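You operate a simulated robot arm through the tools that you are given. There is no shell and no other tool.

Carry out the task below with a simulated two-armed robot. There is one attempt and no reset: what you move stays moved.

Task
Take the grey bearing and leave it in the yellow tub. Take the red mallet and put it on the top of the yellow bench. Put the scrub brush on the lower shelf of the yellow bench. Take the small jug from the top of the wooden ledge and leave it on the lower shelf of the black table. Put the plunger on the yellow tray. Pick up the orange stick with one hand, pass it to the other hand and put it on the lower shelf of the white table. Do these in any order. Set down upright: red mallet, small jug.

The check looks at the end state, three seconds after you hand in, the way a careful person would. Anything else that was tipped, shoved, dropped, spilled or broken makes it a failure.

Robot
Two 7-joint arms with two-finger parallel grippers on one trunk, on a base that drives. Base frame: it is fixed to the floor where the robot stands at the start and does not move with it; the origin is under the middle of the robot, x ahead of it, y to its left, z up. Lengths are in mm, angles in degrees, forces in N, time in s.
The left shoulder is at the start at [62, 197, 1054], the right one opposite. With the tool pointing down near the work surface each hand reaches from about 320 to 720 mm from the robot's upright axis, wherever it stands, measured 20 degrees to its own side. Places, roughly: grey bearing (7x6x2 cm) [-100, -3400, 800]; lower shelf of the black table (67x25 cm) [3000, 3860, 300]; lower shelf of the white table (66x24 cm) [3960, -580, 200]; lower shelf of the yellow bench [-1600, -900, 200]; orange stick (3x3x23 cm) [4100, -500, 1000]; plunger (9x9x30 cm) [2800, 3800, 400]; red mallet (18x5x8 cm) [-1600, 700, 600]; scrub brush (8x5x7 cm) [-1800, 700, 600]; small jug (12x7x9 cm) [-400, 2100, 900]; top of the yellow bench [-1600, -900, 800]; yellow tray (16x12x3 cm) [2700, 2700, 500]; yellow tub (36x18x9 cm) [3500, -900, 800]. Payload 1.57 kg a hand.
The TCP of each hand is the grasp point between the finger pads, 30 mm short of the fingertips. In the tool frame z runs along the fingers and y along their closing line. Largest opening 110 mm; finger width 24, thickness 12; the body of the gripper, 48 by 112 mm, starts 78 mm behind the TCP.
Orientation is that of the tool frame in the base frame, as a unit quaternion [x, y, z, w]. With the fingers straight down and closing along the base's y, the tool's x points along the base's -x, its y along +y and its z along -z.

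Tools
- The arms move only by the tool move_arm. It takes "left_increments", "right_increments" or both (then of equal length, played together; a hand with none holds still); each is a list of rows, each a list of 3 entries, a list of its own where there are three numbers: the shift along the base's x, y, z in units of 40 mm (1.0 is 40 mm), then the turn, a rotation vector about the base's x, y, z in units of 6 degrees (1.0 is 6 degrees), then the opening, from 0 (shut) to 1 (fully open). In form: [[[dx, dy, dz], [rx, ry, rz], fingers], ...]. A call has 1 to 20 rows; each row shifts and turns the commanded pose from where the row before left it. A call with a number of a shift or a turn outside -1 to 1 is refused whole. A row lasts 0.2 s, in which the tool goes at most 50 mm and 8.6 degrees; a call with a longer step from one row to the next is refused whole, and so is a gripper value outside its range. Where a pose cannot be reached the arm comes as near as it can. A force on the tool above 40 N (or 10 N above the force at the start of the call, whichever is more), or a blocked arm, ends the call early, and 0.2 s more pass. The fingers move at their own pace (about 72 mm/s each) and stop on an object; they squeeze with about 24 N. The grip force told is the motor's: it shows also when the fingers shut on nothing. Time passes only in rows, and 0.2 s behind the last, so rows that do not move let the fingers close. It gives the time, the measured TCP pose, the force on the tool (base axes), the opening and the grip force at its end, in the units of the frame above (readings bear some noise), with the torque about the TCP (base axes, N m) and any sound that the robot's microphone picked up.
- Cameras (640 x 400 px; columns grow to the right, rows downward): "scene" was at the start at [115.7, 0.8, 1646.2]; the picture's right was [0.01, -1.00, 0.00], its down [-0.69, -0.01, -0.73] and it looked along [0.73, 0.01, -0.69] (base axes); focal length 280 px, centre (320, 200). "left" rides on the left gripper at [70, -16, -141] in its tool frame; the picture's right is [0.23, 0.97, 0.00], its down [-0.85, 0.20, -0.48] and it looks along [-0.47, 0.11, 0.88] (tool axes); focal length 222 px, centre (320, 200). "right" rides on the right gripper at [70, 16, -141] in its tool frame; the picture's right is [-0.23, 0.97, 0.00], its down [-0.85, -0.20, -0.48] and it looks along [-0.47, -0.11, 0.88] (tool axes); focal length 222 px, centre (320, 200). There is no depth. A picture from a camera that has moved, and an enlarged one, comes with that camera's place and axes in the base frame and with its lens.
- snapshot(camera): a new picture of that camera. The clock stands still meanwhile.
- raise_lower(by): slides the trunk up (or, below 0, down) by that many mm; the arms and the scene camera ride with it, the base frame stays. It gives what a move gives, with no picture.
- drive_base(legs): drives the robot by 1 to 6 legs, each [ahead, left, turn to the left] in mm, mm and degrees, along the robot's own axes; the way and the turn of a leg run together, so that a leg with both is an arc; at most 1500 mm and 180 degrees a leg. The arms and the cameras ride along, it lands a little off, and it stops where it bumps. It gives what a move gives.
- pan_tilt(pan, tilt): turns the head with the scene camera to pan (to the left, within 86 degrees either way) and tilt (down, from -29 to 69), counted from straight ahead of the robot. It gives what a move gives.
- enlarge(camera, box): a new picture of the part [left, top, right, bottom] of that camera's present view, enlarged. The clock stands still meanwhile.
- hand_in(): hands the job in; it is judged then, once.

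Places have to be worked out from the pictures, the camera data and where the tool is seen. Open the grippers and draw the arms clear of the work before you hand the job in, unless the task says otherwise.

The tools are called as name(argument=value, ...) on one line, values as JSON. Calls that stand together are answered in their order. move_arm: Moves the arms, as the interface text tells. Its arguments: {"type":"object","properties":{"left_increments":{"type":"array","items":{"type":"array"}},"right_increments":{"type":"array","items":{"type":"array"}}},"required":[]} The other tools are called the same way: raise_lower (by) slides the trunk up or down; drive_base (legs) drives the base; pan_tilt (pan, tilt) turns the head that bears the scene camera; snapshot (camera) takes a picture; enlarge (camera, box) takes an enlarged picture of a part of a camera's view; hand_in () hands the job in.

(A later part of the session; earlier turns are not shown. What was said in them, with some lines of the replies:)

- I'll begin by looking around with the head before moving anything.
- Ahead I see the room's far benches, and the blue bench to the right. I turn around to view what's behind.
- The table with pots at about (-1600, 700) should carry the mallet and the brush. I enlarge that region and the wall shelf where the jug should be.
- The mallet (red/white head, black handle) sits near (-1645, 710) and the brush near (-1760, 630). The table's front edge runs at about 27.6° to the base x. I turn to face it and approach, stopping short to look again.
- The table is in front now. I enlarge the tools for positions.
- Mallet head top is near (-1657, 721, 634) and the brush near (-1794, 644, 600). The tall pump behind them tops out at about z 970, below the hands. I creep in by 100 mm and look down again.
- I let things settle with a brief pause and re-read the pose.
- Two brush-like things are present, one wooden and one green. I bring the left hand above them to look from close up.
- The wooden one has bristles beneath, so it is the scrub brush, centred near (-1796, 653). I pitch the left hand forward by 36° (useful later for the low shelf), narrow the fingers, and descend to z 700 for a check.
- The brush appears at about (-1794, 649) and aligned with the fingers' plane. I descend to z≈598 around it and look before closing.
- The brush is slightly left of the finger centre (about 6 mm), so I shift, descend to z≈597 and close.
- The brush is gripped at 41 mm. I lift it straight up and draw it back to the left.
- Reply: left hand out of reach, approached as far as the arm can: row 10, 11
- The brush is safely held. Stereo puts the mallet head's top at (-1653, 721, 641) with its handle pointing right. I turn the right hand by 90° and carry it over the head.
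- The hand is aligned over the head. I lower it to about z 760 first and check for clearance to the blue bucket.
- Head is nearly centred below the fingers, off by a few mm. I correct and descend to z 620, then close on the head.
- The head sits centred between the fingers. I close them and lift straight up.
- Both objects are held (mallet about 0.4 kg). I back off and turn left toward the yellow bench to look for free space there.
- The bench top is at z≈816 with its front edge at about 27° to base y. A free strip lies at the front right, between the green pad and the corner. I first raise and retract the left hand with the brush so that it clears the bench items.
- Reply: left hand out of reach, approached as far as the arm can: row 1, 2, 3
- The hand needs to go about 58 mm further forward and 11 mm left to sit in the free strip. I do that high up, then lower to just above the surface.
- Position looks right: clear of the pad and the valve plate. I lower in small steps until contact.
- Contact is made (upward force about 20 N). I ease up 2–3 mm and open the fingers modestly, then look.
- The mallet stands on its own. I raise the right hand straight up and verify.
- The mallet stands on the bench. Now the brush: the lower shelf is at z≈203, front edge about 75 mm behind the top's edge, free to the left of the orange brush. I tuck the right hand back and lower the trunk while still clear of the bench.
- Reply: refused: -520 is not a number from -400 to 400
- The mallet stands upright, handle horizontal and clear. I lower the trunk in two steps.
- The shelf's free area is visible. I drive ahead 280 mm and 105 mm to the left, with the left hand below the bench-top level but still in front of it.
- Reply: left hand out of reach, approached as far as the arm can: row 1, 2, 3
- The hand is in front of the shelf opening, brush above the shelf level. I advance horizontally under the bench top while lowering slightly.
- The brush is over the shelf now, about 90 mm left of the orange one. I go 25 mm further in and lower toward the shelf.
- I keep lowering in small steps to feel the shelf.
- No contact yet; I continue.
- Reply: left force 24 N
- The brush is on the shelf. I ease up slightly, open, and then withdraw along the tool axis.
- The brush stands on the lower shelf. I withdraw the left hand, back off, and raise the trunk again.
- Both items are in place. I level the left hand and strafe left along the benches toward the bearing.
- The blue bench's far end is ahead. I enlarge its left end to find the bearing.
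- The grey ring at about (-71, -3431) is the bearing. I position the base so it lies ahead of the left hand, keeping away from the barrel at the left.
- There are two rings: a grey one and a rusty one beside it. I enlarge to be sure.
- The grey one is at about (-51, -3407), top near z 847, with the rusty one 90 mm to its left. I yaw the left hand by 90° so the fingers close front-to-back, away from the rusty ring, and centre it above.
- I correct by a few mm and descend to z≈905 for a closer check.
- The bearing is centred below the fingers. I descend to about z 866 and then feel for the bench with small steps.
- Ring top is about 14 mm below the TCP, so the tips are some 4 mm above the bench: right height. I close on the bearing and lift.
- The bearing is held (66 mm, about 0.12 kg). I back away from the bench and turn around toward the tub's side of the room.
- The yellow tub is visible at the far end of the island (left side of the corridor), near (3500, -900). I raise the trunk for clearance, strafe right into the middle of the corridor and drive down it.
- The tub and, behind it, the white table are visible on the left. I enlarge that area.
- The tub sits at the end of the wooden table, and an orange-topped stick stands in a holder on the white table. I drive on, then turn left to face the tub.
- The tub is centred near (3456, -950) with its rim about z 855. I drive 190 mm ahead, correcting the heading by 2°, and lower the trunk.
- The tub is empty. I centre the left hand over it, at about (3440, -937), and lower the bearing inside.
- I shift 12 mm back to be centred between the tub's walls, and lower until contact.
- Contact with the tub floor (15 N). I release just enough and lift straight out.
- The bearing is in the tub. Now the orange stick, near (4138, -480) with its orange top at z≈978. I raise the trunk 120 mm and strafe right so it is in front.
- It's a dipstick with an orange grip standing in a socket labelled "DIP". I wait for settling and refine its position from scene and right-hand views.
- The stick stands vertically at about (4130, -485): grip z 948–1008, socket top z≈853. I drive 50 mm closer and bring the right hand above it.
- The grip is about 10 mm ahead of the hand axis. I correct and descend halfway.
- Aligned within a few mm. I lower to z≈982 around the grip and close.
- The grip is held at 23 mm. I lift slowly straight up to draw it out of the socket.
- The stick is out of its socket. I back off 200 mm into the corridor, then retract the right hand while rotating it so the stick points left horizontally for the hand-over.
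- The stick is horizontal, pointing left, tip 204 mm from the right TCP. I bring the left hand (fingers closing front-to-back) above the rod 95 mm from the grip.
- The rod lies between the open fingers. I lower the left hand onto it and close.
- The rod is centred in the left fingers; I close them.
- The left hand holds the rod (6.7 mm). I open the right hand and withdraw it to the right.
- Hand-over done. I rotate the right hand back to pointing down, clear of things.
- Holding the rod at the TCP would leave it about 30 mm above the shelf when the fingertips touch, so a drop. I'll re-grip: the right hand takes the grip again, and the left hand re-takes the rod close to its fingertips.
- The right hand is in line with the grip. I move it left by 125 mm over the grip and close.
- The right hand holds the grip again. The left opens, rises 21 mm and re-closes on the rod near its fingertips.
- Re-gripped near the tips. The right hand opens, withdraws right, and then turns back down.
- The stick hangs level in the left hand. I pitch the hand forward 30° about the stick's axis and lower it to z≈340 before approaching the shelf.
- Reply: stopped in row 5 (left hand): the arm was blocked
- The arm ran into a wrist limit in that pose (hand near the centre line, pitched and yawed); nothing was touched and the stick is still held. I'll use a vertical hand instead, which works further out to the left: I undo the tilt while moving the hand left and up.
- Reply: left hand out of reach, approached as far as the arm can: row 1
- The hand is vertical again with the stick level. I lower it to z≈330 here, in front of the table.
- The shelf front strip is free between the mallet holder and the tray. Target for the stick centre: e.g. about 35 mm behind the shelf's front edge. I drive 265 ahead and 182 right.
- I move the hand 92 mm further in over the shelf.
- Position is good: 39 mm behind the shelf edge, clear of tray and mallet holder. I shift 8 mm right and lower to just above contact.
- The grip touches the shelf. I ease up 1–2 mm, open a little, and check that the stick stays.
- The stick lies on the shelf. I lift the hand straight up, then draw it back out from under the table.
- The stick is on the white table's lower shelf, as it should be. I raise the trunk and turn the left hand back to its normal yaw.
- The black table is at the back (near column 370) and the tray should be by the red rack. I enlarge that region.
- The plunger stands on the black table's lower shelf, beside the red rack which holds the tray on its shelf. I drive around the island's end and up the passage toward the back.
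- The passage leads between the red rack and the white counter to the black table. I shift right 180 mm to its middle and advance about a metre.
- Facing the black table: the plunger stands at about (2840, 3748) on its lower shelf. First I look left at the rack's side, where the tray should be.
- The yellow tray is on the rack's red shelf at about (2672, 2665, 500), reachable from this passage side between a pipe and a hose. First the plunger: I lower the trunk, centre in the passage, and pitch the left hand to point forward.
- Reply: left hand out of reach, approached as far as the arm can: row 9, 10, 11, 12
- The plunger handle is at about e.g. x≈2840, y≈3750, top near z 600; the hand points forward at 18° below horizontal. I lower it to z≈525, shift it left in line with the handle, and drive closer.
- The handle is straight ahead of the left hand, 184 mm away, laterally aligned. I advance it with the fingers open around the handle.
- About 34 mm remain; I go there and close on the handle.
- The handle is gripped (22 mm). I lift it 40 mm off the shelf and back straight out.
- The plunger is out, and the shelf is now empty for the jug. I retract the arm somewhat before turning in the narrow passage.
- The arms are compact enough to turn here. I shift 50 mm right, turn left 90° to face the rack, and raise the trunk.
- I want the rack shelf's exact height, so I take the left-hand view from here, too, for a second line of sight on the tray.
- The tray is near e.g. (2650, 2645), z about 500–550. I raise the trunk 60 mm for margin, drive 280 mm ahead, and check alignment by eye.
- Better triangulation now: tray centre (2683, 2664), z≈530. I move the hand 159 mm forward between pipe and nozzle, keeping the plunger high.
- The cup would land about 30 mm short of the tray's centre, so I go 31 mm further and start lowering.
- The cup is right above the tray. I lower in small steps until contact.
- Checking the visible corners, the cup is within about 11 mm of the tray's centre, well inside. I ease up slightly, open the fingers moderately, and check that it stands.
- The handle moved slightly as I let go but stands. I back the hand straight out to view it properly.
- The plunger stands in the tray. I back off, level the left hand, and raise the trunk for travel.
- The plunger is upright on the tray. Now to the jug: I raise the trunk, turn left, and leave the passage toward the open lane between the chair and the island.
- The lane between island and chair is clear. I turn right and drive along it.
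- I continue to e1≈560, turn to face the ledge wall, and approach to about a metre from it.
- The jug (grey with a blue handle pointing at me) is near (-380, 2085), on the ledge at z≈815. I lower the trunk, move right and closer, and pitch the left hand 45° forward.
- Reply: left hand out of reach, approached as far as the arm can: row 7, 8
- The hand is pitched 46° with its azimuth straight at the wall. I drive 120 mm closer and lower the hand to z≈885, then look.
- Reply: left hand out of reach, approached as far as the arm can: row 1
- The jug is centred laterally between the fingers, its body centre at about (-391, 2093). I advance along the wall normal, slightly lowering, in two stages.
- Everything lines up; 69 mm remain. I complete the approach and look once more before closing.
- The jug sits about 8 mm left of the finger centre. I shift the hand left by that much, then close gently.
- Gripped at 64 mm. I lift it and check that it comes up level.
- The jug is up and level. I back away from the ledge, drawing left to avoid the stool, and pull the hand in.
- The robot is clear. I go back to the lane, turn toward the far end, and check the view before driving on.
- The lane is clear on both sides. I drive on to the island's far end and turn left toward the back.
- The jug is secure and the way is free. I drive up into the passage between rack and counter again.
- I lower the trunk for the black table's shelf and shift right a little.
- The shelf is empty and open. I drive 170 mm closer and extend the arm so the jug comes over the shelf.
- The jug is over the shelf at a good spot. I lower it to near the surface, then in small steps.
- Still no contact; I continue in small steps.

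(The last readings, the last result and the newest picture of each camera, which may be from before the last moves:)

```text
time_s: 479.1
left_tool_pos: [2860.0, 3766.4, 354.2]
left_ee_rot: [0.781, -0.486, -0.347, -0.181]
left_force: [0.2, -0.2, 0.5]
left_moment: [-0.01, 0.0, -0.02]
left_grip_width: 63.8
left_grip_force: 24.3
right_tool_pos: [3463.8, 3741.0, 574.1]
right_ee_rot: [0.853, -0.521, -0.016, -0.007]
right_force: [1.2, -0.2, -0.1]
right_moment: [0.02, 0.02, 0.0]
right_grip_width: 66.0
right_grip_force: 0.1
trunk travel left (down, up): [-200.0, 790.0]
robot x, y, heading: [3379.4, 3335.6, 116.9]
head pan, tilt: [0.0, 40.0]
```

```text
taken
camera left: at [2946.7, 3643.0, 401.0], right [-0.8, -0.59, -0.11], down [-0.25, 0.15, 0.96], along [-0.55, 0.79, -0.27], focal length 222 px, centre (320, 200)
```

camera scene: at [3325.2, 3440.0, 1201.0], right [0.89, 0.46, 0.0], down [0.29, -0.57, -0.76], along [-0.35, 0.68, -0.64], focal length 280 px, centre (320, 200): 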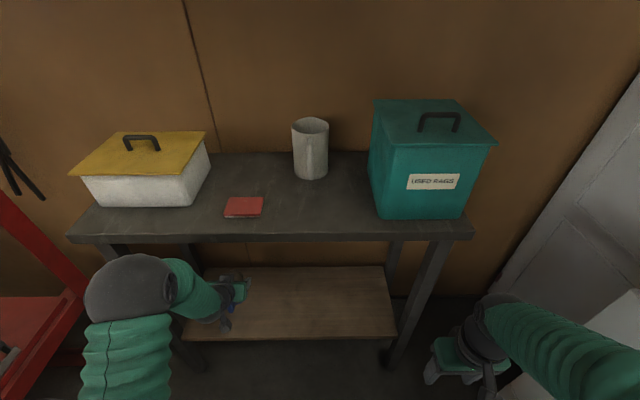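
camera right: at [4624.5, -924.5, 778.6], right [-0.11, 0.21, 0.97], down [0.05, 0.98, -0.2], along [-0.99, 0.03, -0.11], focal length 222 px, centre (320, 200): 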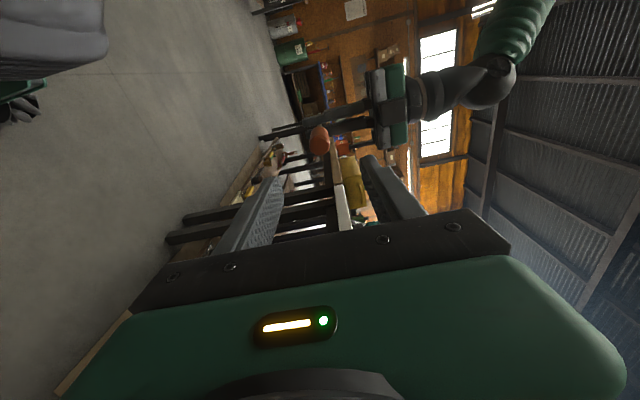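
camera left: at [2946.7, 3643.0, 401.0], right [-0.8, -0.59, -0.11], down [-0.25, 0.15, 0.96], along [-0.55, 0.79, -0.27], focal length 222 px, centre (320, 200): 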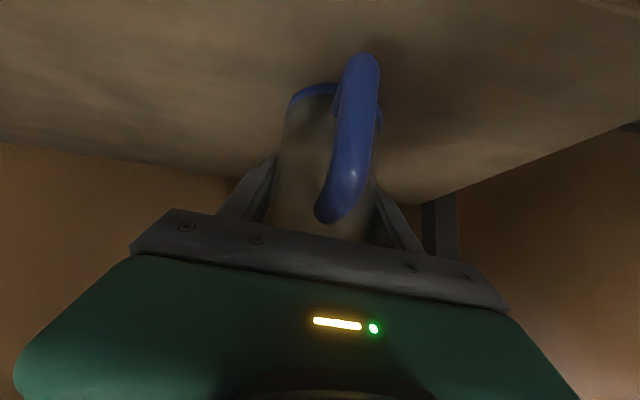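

move_arm(left_increments=[[[0, 0, -0.1], [0, 0, 0], 0.45], [[0, 0, 0], [0, 0, 0], 0.45]])

move_arm(left_increments=[[[0, 0, -0.1], [0, 0, 0], 0.45], [[0, 0, 0], [0, 0, 0], 0.45]])

move_arm(left_increments=[[[0, 0, -0.1], [0, 0, 0], 0.45], [[0, 0, 0], [0, 0, 0], 0.45]])

```text
time_s: 479.8
left_tool_pos: [2859.4, 3766.1, 353.0]
left_ee_rot: [0.781, -0.485, -0.35, -0.182]
left_force: [0.9, -1.8, 13.3]
left_moment: [-0.08, -0.52, -0.06]
left_grip_width: 63.5
left_grip_force: 24.3
right_tool_pos: [3465.4, 3739.0, 574.9]
right_ee_rot: [0.853, -0.521, -0.016, -0.007]
right_force: [0.0, -0.5, 0.4]
right_moment: [-0.01, -0.03, -0.01]
right_grip_width: 66.0
right_grip_force: 0.1
trunk travel left (down, up): [-200.0, 790.0]
robot x, y, heading: [3381.5, 3336.9, 117.0]
head pan, tilt: [0.0, 40.0]
```

```text
time_s: 480.4
left_tool_pos: [2859.7, 3768.0, 348.8]
left_ee_rot: [0.781, -0.485, -0.35, -0.181]
left_force: [-0.6, 0.9, 17.1]
left_moment: [0.09, -0.56, 0.06]
left_grip_width: 63.8
left_grip_force: 23.7
right_tool_pos: [3465.4, 3740.0, 575.2]
right_ee_rot: [0.853, -0.522, -0.016, -0.007]
right_force: [0.0, 0.0, -1.1]
right_moment: [0.03, 0.01, -0.01]
right_grip_width: 65.8
right_grip_force: 0.1
trunk travel left (down, up): [-200.0, 790.0]
robot x, y, heading: [3379.0, 3337.6, 116.9]
head pan, tilt: [0.0, 40.0]
```

```text
time_s: 480.9
left_tool_pos: [2859.4, 3767.5, 344.2]
left_ee_rot: [0.781, -0.486, -0.349, -0.181]
left_force: [3.4, 0.4, 19.7]
left_moment: [-0.06, -0.85, 0.02]
left_grip_width: 63.6
left_grip_force: 24.7
right_tool_pos: [3465.2, 3739.8, 575.0]
right_ee_rot: [0.852, -0.523, -0.017, -0.007]
right_force: [-0.4, -0.8, 0.2]
right_moment: [0.02, 0.0, 0.02]
right_grip_width: 65.9
right_grip_force: 0.1
trunk travel left (down, up): [-200.0, 790.0]
robot x, y, heading: [3378.2, 3336.7, 117.2]
head pan, tilt: [0.0, 40.0]
```

The jug touches the shelf (contact at TCP z≈352). I ease up 4 mm to unload, then open slowly.

move_arm(left_increments=[[[0, 0, 0.1], [0, 0, 0], 0.45], [[0, 0, 0], [0, 0, 0], 0.45]])

move_arm(left_increments=[[[0, 0, 0], [0, 0, 0], 0.6], [[0, 0, 0], [0, 0, 0], 0.65], [[0, 0, 0], [0, 0, 0], 0.75], [[0, 0, 0], [0, 0, 0], 0.85], [[0, 0, 0], [0, 0, 0], 0.85]])

snapshot(camera="left")

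```text
time_s: 481.6
left_tool_pos: [2858.5, 3763.9, 344.8]
left_ee_rot: [0.782, -0.488, -0.345, -0.18]
left_force: [0.5, 0.4, -0.3]
left_moment: [0.02, 0.01, 0.0]
left_grip_width: 63.9
left_grip_force: 23.5
right_tool_pos: [3464.2, 3739.9, 574.2]
right_ee_rot: [0.853, -0.521, -0.017, -0.007]
right_force: [0.1, 0.6, -0.2]
right_moment: [0.03, -0.03, -0.03]
right_grip_width: 66.0
right_grip_force: 0.1
trunk travel left (down, up): [-200.0, 790.0]
robot x, y, heading: [3379.9, 3336.6, 117.2]
head pan, tilt: [0.0, 40.0]
```

```text
time_s: 482.8
left_tool_pos: [2858.3, 3766.1, 346.4]
left_ee_rot: [0.782, -0.486, -0.347, -0.181]
left_force: [-0.3, 0.2, 1.1]
left_moment: [0.01, 0.04, 0.0]
left_grip_width: 93.6
left_grip_force: 0.0
right_tool_pos: [3463.2, 3740.7, 573.0]
right_ee_rot: [0.853, -0.522, -0.016, -0.007]
right_force: [-0.6, -0.7, -0.5]
right_moment: [0.0, 0.01, -0.03]
right_grip_width: 65.9
right_grip_force: 0.2
trunk travel left (down, up): [-200.0, 790.0]
robot x, y, heading: [3380.8, 3336.8, 117.2]
head pan, tilt: [0.0, 40.0]
```

```text
taken
camera left: at [2946.2, 3643.4, 393.0], right [-0.8, -0.59, -0.11], down [-0.25, 0.15, 0.96], along [-0.55, 0.79, -0.27], focal length 222 px, centre (320, 200)
```

left: 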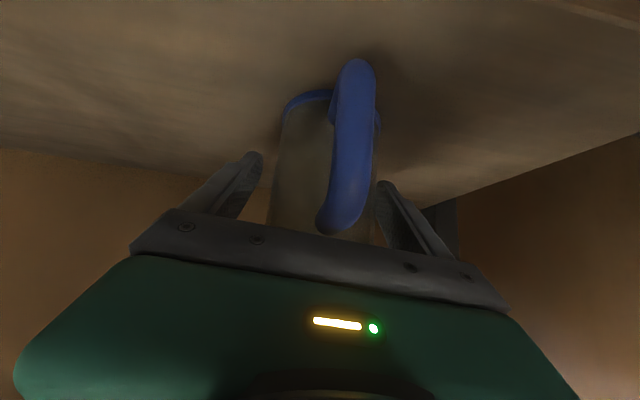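

The jug stands free. I draw the hand straight back and check.

move_arm(left_increments=[[[0, 0, 0], [0, 0, 0], 0.95], [[0.22, -0.43, 0.05], [0, 0, 0], 0.95], [[0.4, -0.8, 0.1], [0, 0, 0], 0.95], [[0.44, -0.87, 0.1], [0, 0, 0], 0.95], [[0.44, -0.87, 0.1], [0, 0, 0], 0.95], [[0, 0, 0], [0, 0, 0], 0.95]])

snapshot(camera="left")

enlarge(camera="scene", box=[150, 230, 350, 370])

```text
time_s: 484.1
left_tool_pos: [2918.3, 3645.6, 357.9]
left_ee_rot: [0.781, -0.486, -0.348, -0.181]
left_force: [0.3, 0.3, -0.7]
left_moment: [-0.05, -0.01, -0.02]
left_grip_width: 104.7
left_grip_force: 0.0
right_tool_pos: [3464.1, 3740.1, 575.3]
right_ee_rot: [0.852, -0.522, -0.016, -0.007]
right_force: [0.6, 0.7, 0.3]
right_moment: [-0.03, -0.02, 0.01]
right_grip_width: 66.0
right_grip_force: 0.1
trunk travel left (down, up): [-200.0, 790.0]
robot x, y, heading: [3380.4, 3332.5, 117.2]
head pan, tilt: [0.0, 40.0]
```

```text
taken
camera left: at [3006.0, 3522.7, 404.8], right [-0.8, -0.59, -0.11], down [-0.25, 0.15, 0.96], along [-0.55, 0.79, -0.27], focal length 222 px, centre (320, 200)
```

left: 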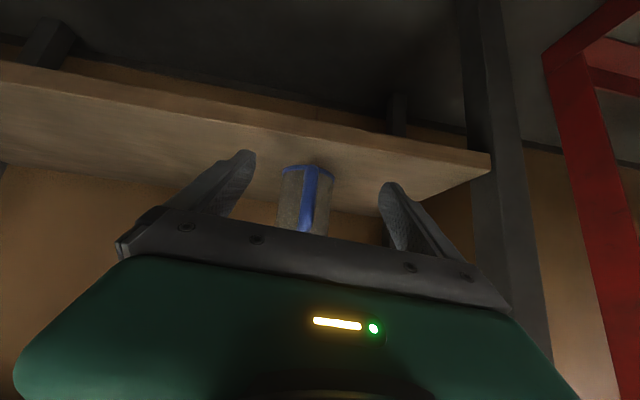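

```text
2.86 times, centred on (250, 300) of scene
camera zoom: at [3325.3, 3439.7, 1201.0], right [0.89, 0.46, 0.0], down [0.29, -0.57, -0.76], along [-0.35, 0.68, -0.64], focal length 800 px, centre (520, -86)
```

zoom: 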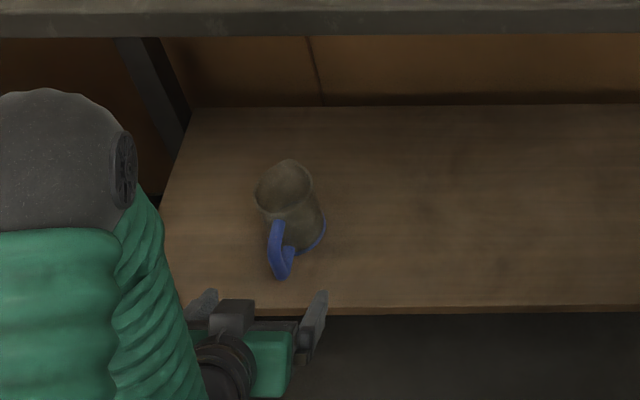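

The jug stands upright on the black table's lower shelf. I back away clear of the work and take a last look at jug and plunger.

drive_base(legs=[[-450, 0, 0]])

move_arm(left_increments=[[[0.2, -0.4, 0.9], [0, 0, 0], 1], [[0.2, -0.4, 0.9], [0, 0, 0], 1], [[0.2, -0.4, 0.9], [0, 0, 0], 1], [[0, 0, 0.9], [0, 0, 0], 1], [[0, 0, 0], [0, 0, 0], 1]], right_increments=[[[0, 0, 0], [0, 0, 0], 1], [[0, 0, 0], [0, 0, 0], 1], [[0, 0, 0], [0, 0, 0], 1], [[0, 0, 0], [0, 0, 0], 1], [[0, 0, 0], [0, 0, 0], 1]])

raise_lower(by=400)

snapshot(camera="scene")

pan_tilt(pan=75, tilt=45)

snapshot(camera="scene")

```text
time_s: 486.8
left_tool_pos: [3121.3, 3250.6, 357.9]
left_ee_rot: [0.782, -0.485, -0.348, -0.181]
left_force: [-0.4, 0.0, -0.3]
left_moment: [0.03, 0.0, -0.02]
left_grip_width: 104.5
left_grip_force: 0.1
right_tool_pos: [3666.4, 3343.7, 575.0]
right_ee_rot: [0.853, -0.522, -0.016, -0.006]
right_force: [0.7, -0.3, -0.2]
right_moment: [-0.02, -0.02, 0.0]
right_grip_width: 66.0
right_grip_force: 0.1
trunk travel left (down, up): [-200.0, 790.0]
robot x, y, heading: [3583.3, 2941.2, 117.5]
head pan, tilt: [0.0, 40.0]
```

```text
time_s: 488.0
left_tool_pos: [3120.6, 3227.7, 492.8]
left_ee_rot: [0.782, -0.486, -0.347, -0.18]
left_force: [-0.5, -0.6, 0.1]
left_moment: [0.02, -0.01, -0.03]
left_grip_width: 110.1
left_grip_force: 0.0
left hand out of reach, approached as far as the arm can: row 3, 4
right_tool_pos: [3666.3, 3343.1, 575.6]
right_ee_rot: [0.854, -0.521, -0.016, -0.006]
right_force: [-0.2, 0.2, -0.4]
right_moment: [0.0, 0.01, 0.01]
right_grip_width: 110.1
right_grip_force: 0.0
trunk travel left (down, up): [-200.0, 790.0]
robot x, y, heading: [3583.3, 2943.3, 117.5]
head pan, tilt: [0.0, 40.0]
```

```text
time_s: 491.9
left_tool_pos: [3119.7, 3228.0, 894.0]
left_ee_rot: [0.782, -0.485, -0.347, -0.18]
left_force: [0.1, -0.3, -0.4]
left_moment: [-0.01, -0.02, 0.0]
left_grip_width: 110.0
left_grip_force: 0.0
right_tool_pos: [3666.6, 3343.8, 973.8]
right_ee_rot: [0.854, -0.52, -0.016, -0.006]
right_force: [-0.3, -0.2, 0.6]
right_moment: [-0.03, -0.01, -0.02]
right_grip_width: 110.1
right_grip_force: 0.0
trunk travel left (down, up): [-600.0, 390.0]
robot x, y, heading: [3583.9, 2942.1, 117.3]
head pan, tilt: [0.0, 40.0]
```

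```text
taken
camera scene: at [3528.2, 3044.1, 1601.0], right [0.89, 0.46, 0.0], down [0.3, -0.57, -0.77], along [-0.35, 0.68, -0.64], focal length 280 px, centre (320, 200)
```

scene: 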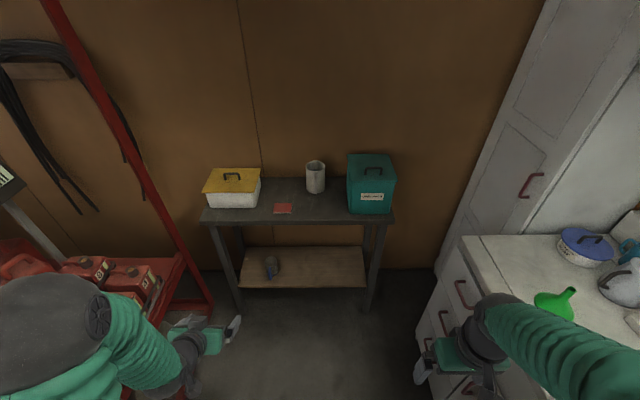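

```text
time_s: 493.3
left_tool_pos: [3120.8, 3228.3, 892.6]
left_ee_rot: [0.782, -0.485, -0.346, -0.181]
left_force: [0.2, 1.0, -0.2]
left_moment: [-0.01, -0.02, 0.0]
left_grip_width: 109.8
left_grip_force: 0.1
right_tool_pos: [3667.0, 3344.0, 975.5]
right_ee_rot: [0.853, -0.521, -0.016, -0.007]
right_force: [0.1, -0.7, -1.3]
right_moment: [0.0, -0.03, -0.01]
right_grip_width: 110.0
right_grip_force: 0.0
trunk travel left (down, up): [-600.0, 390.0]
robot x, y, heading: [3580.9, 2939.4, 117.3]
head pan, tilt: [75.0, 45.0]
```

```text
taken
camera scene: at [3487.7, 2951.2, 1593.9], right [-0.21, 0.98, 0.0], down [0.69, 0.15, -0.71], along [-0.69, -0.15, -0.71], focal length 280 px, centre (320, 200)
```

scene: 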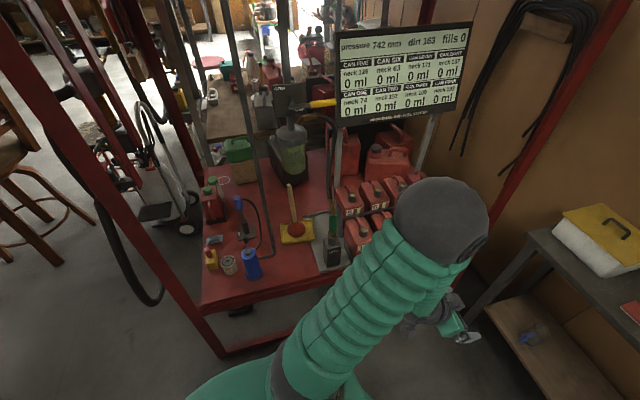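

The jug stands on the black table's lower shelf and the plunger stands on the yellow tray. When I last saw them, the mallet, brush, bearing and stick were in place too. Both grippers are open and the arms are clear, so I hand in.

hand_in()

```text
The job is handed in.
```

I did all six tasks and handed the job in; the result of the check has not come back. The pictures show each object in place, though I viewed the first four only right after placing them.

| Object | Where it is now | State when last seen |
|---|---|---|
| Red mallet | Top of the yellow bench, front right | Upright on its head, handle clear of the extinguishers |
| Scrub brush | Lower shelf of the yellow bench | Standing on its bristles, left of the orange brush |
| Grey bearing | Yellow tub | Lying flat on the tub floor |
| Orange stick | Lower shelf of the white table | Lying near the front, between the mallet holder and the tray |
| Plunger | Yellow tray on the red rack | Standing upright, seen just before hand-in |
| Small jug | Lower shelf of the black table | Standing upright, seen just before hand-in |

- **Choosing between lookalikes:** Two items could have been the brush, and two could have been the bearing. I took the wooden one because it has bristles (the green one looked like a block or pad), and the grey bearing rather than the rusty one beside it.
- **Passing the stick:** The right hand picked it up and passed it to the left, which placed it. Before placing, I passed it back and forth once more so the left hand held it near the fingertips and did not have to drop it.
- **One blocked move:** While placing the stick, the left arm reached a wrist limit and stopped. Nothing was touched and the stick stayed in the grip; I placed it with the hand held vertical instead.
- **Plunger:** It shifted by about 2–3 degrees when I let go, but stands.

I saw no sign of anything else being moved, tipped or spilled. Both grippers are open and the arms are clear of the work.
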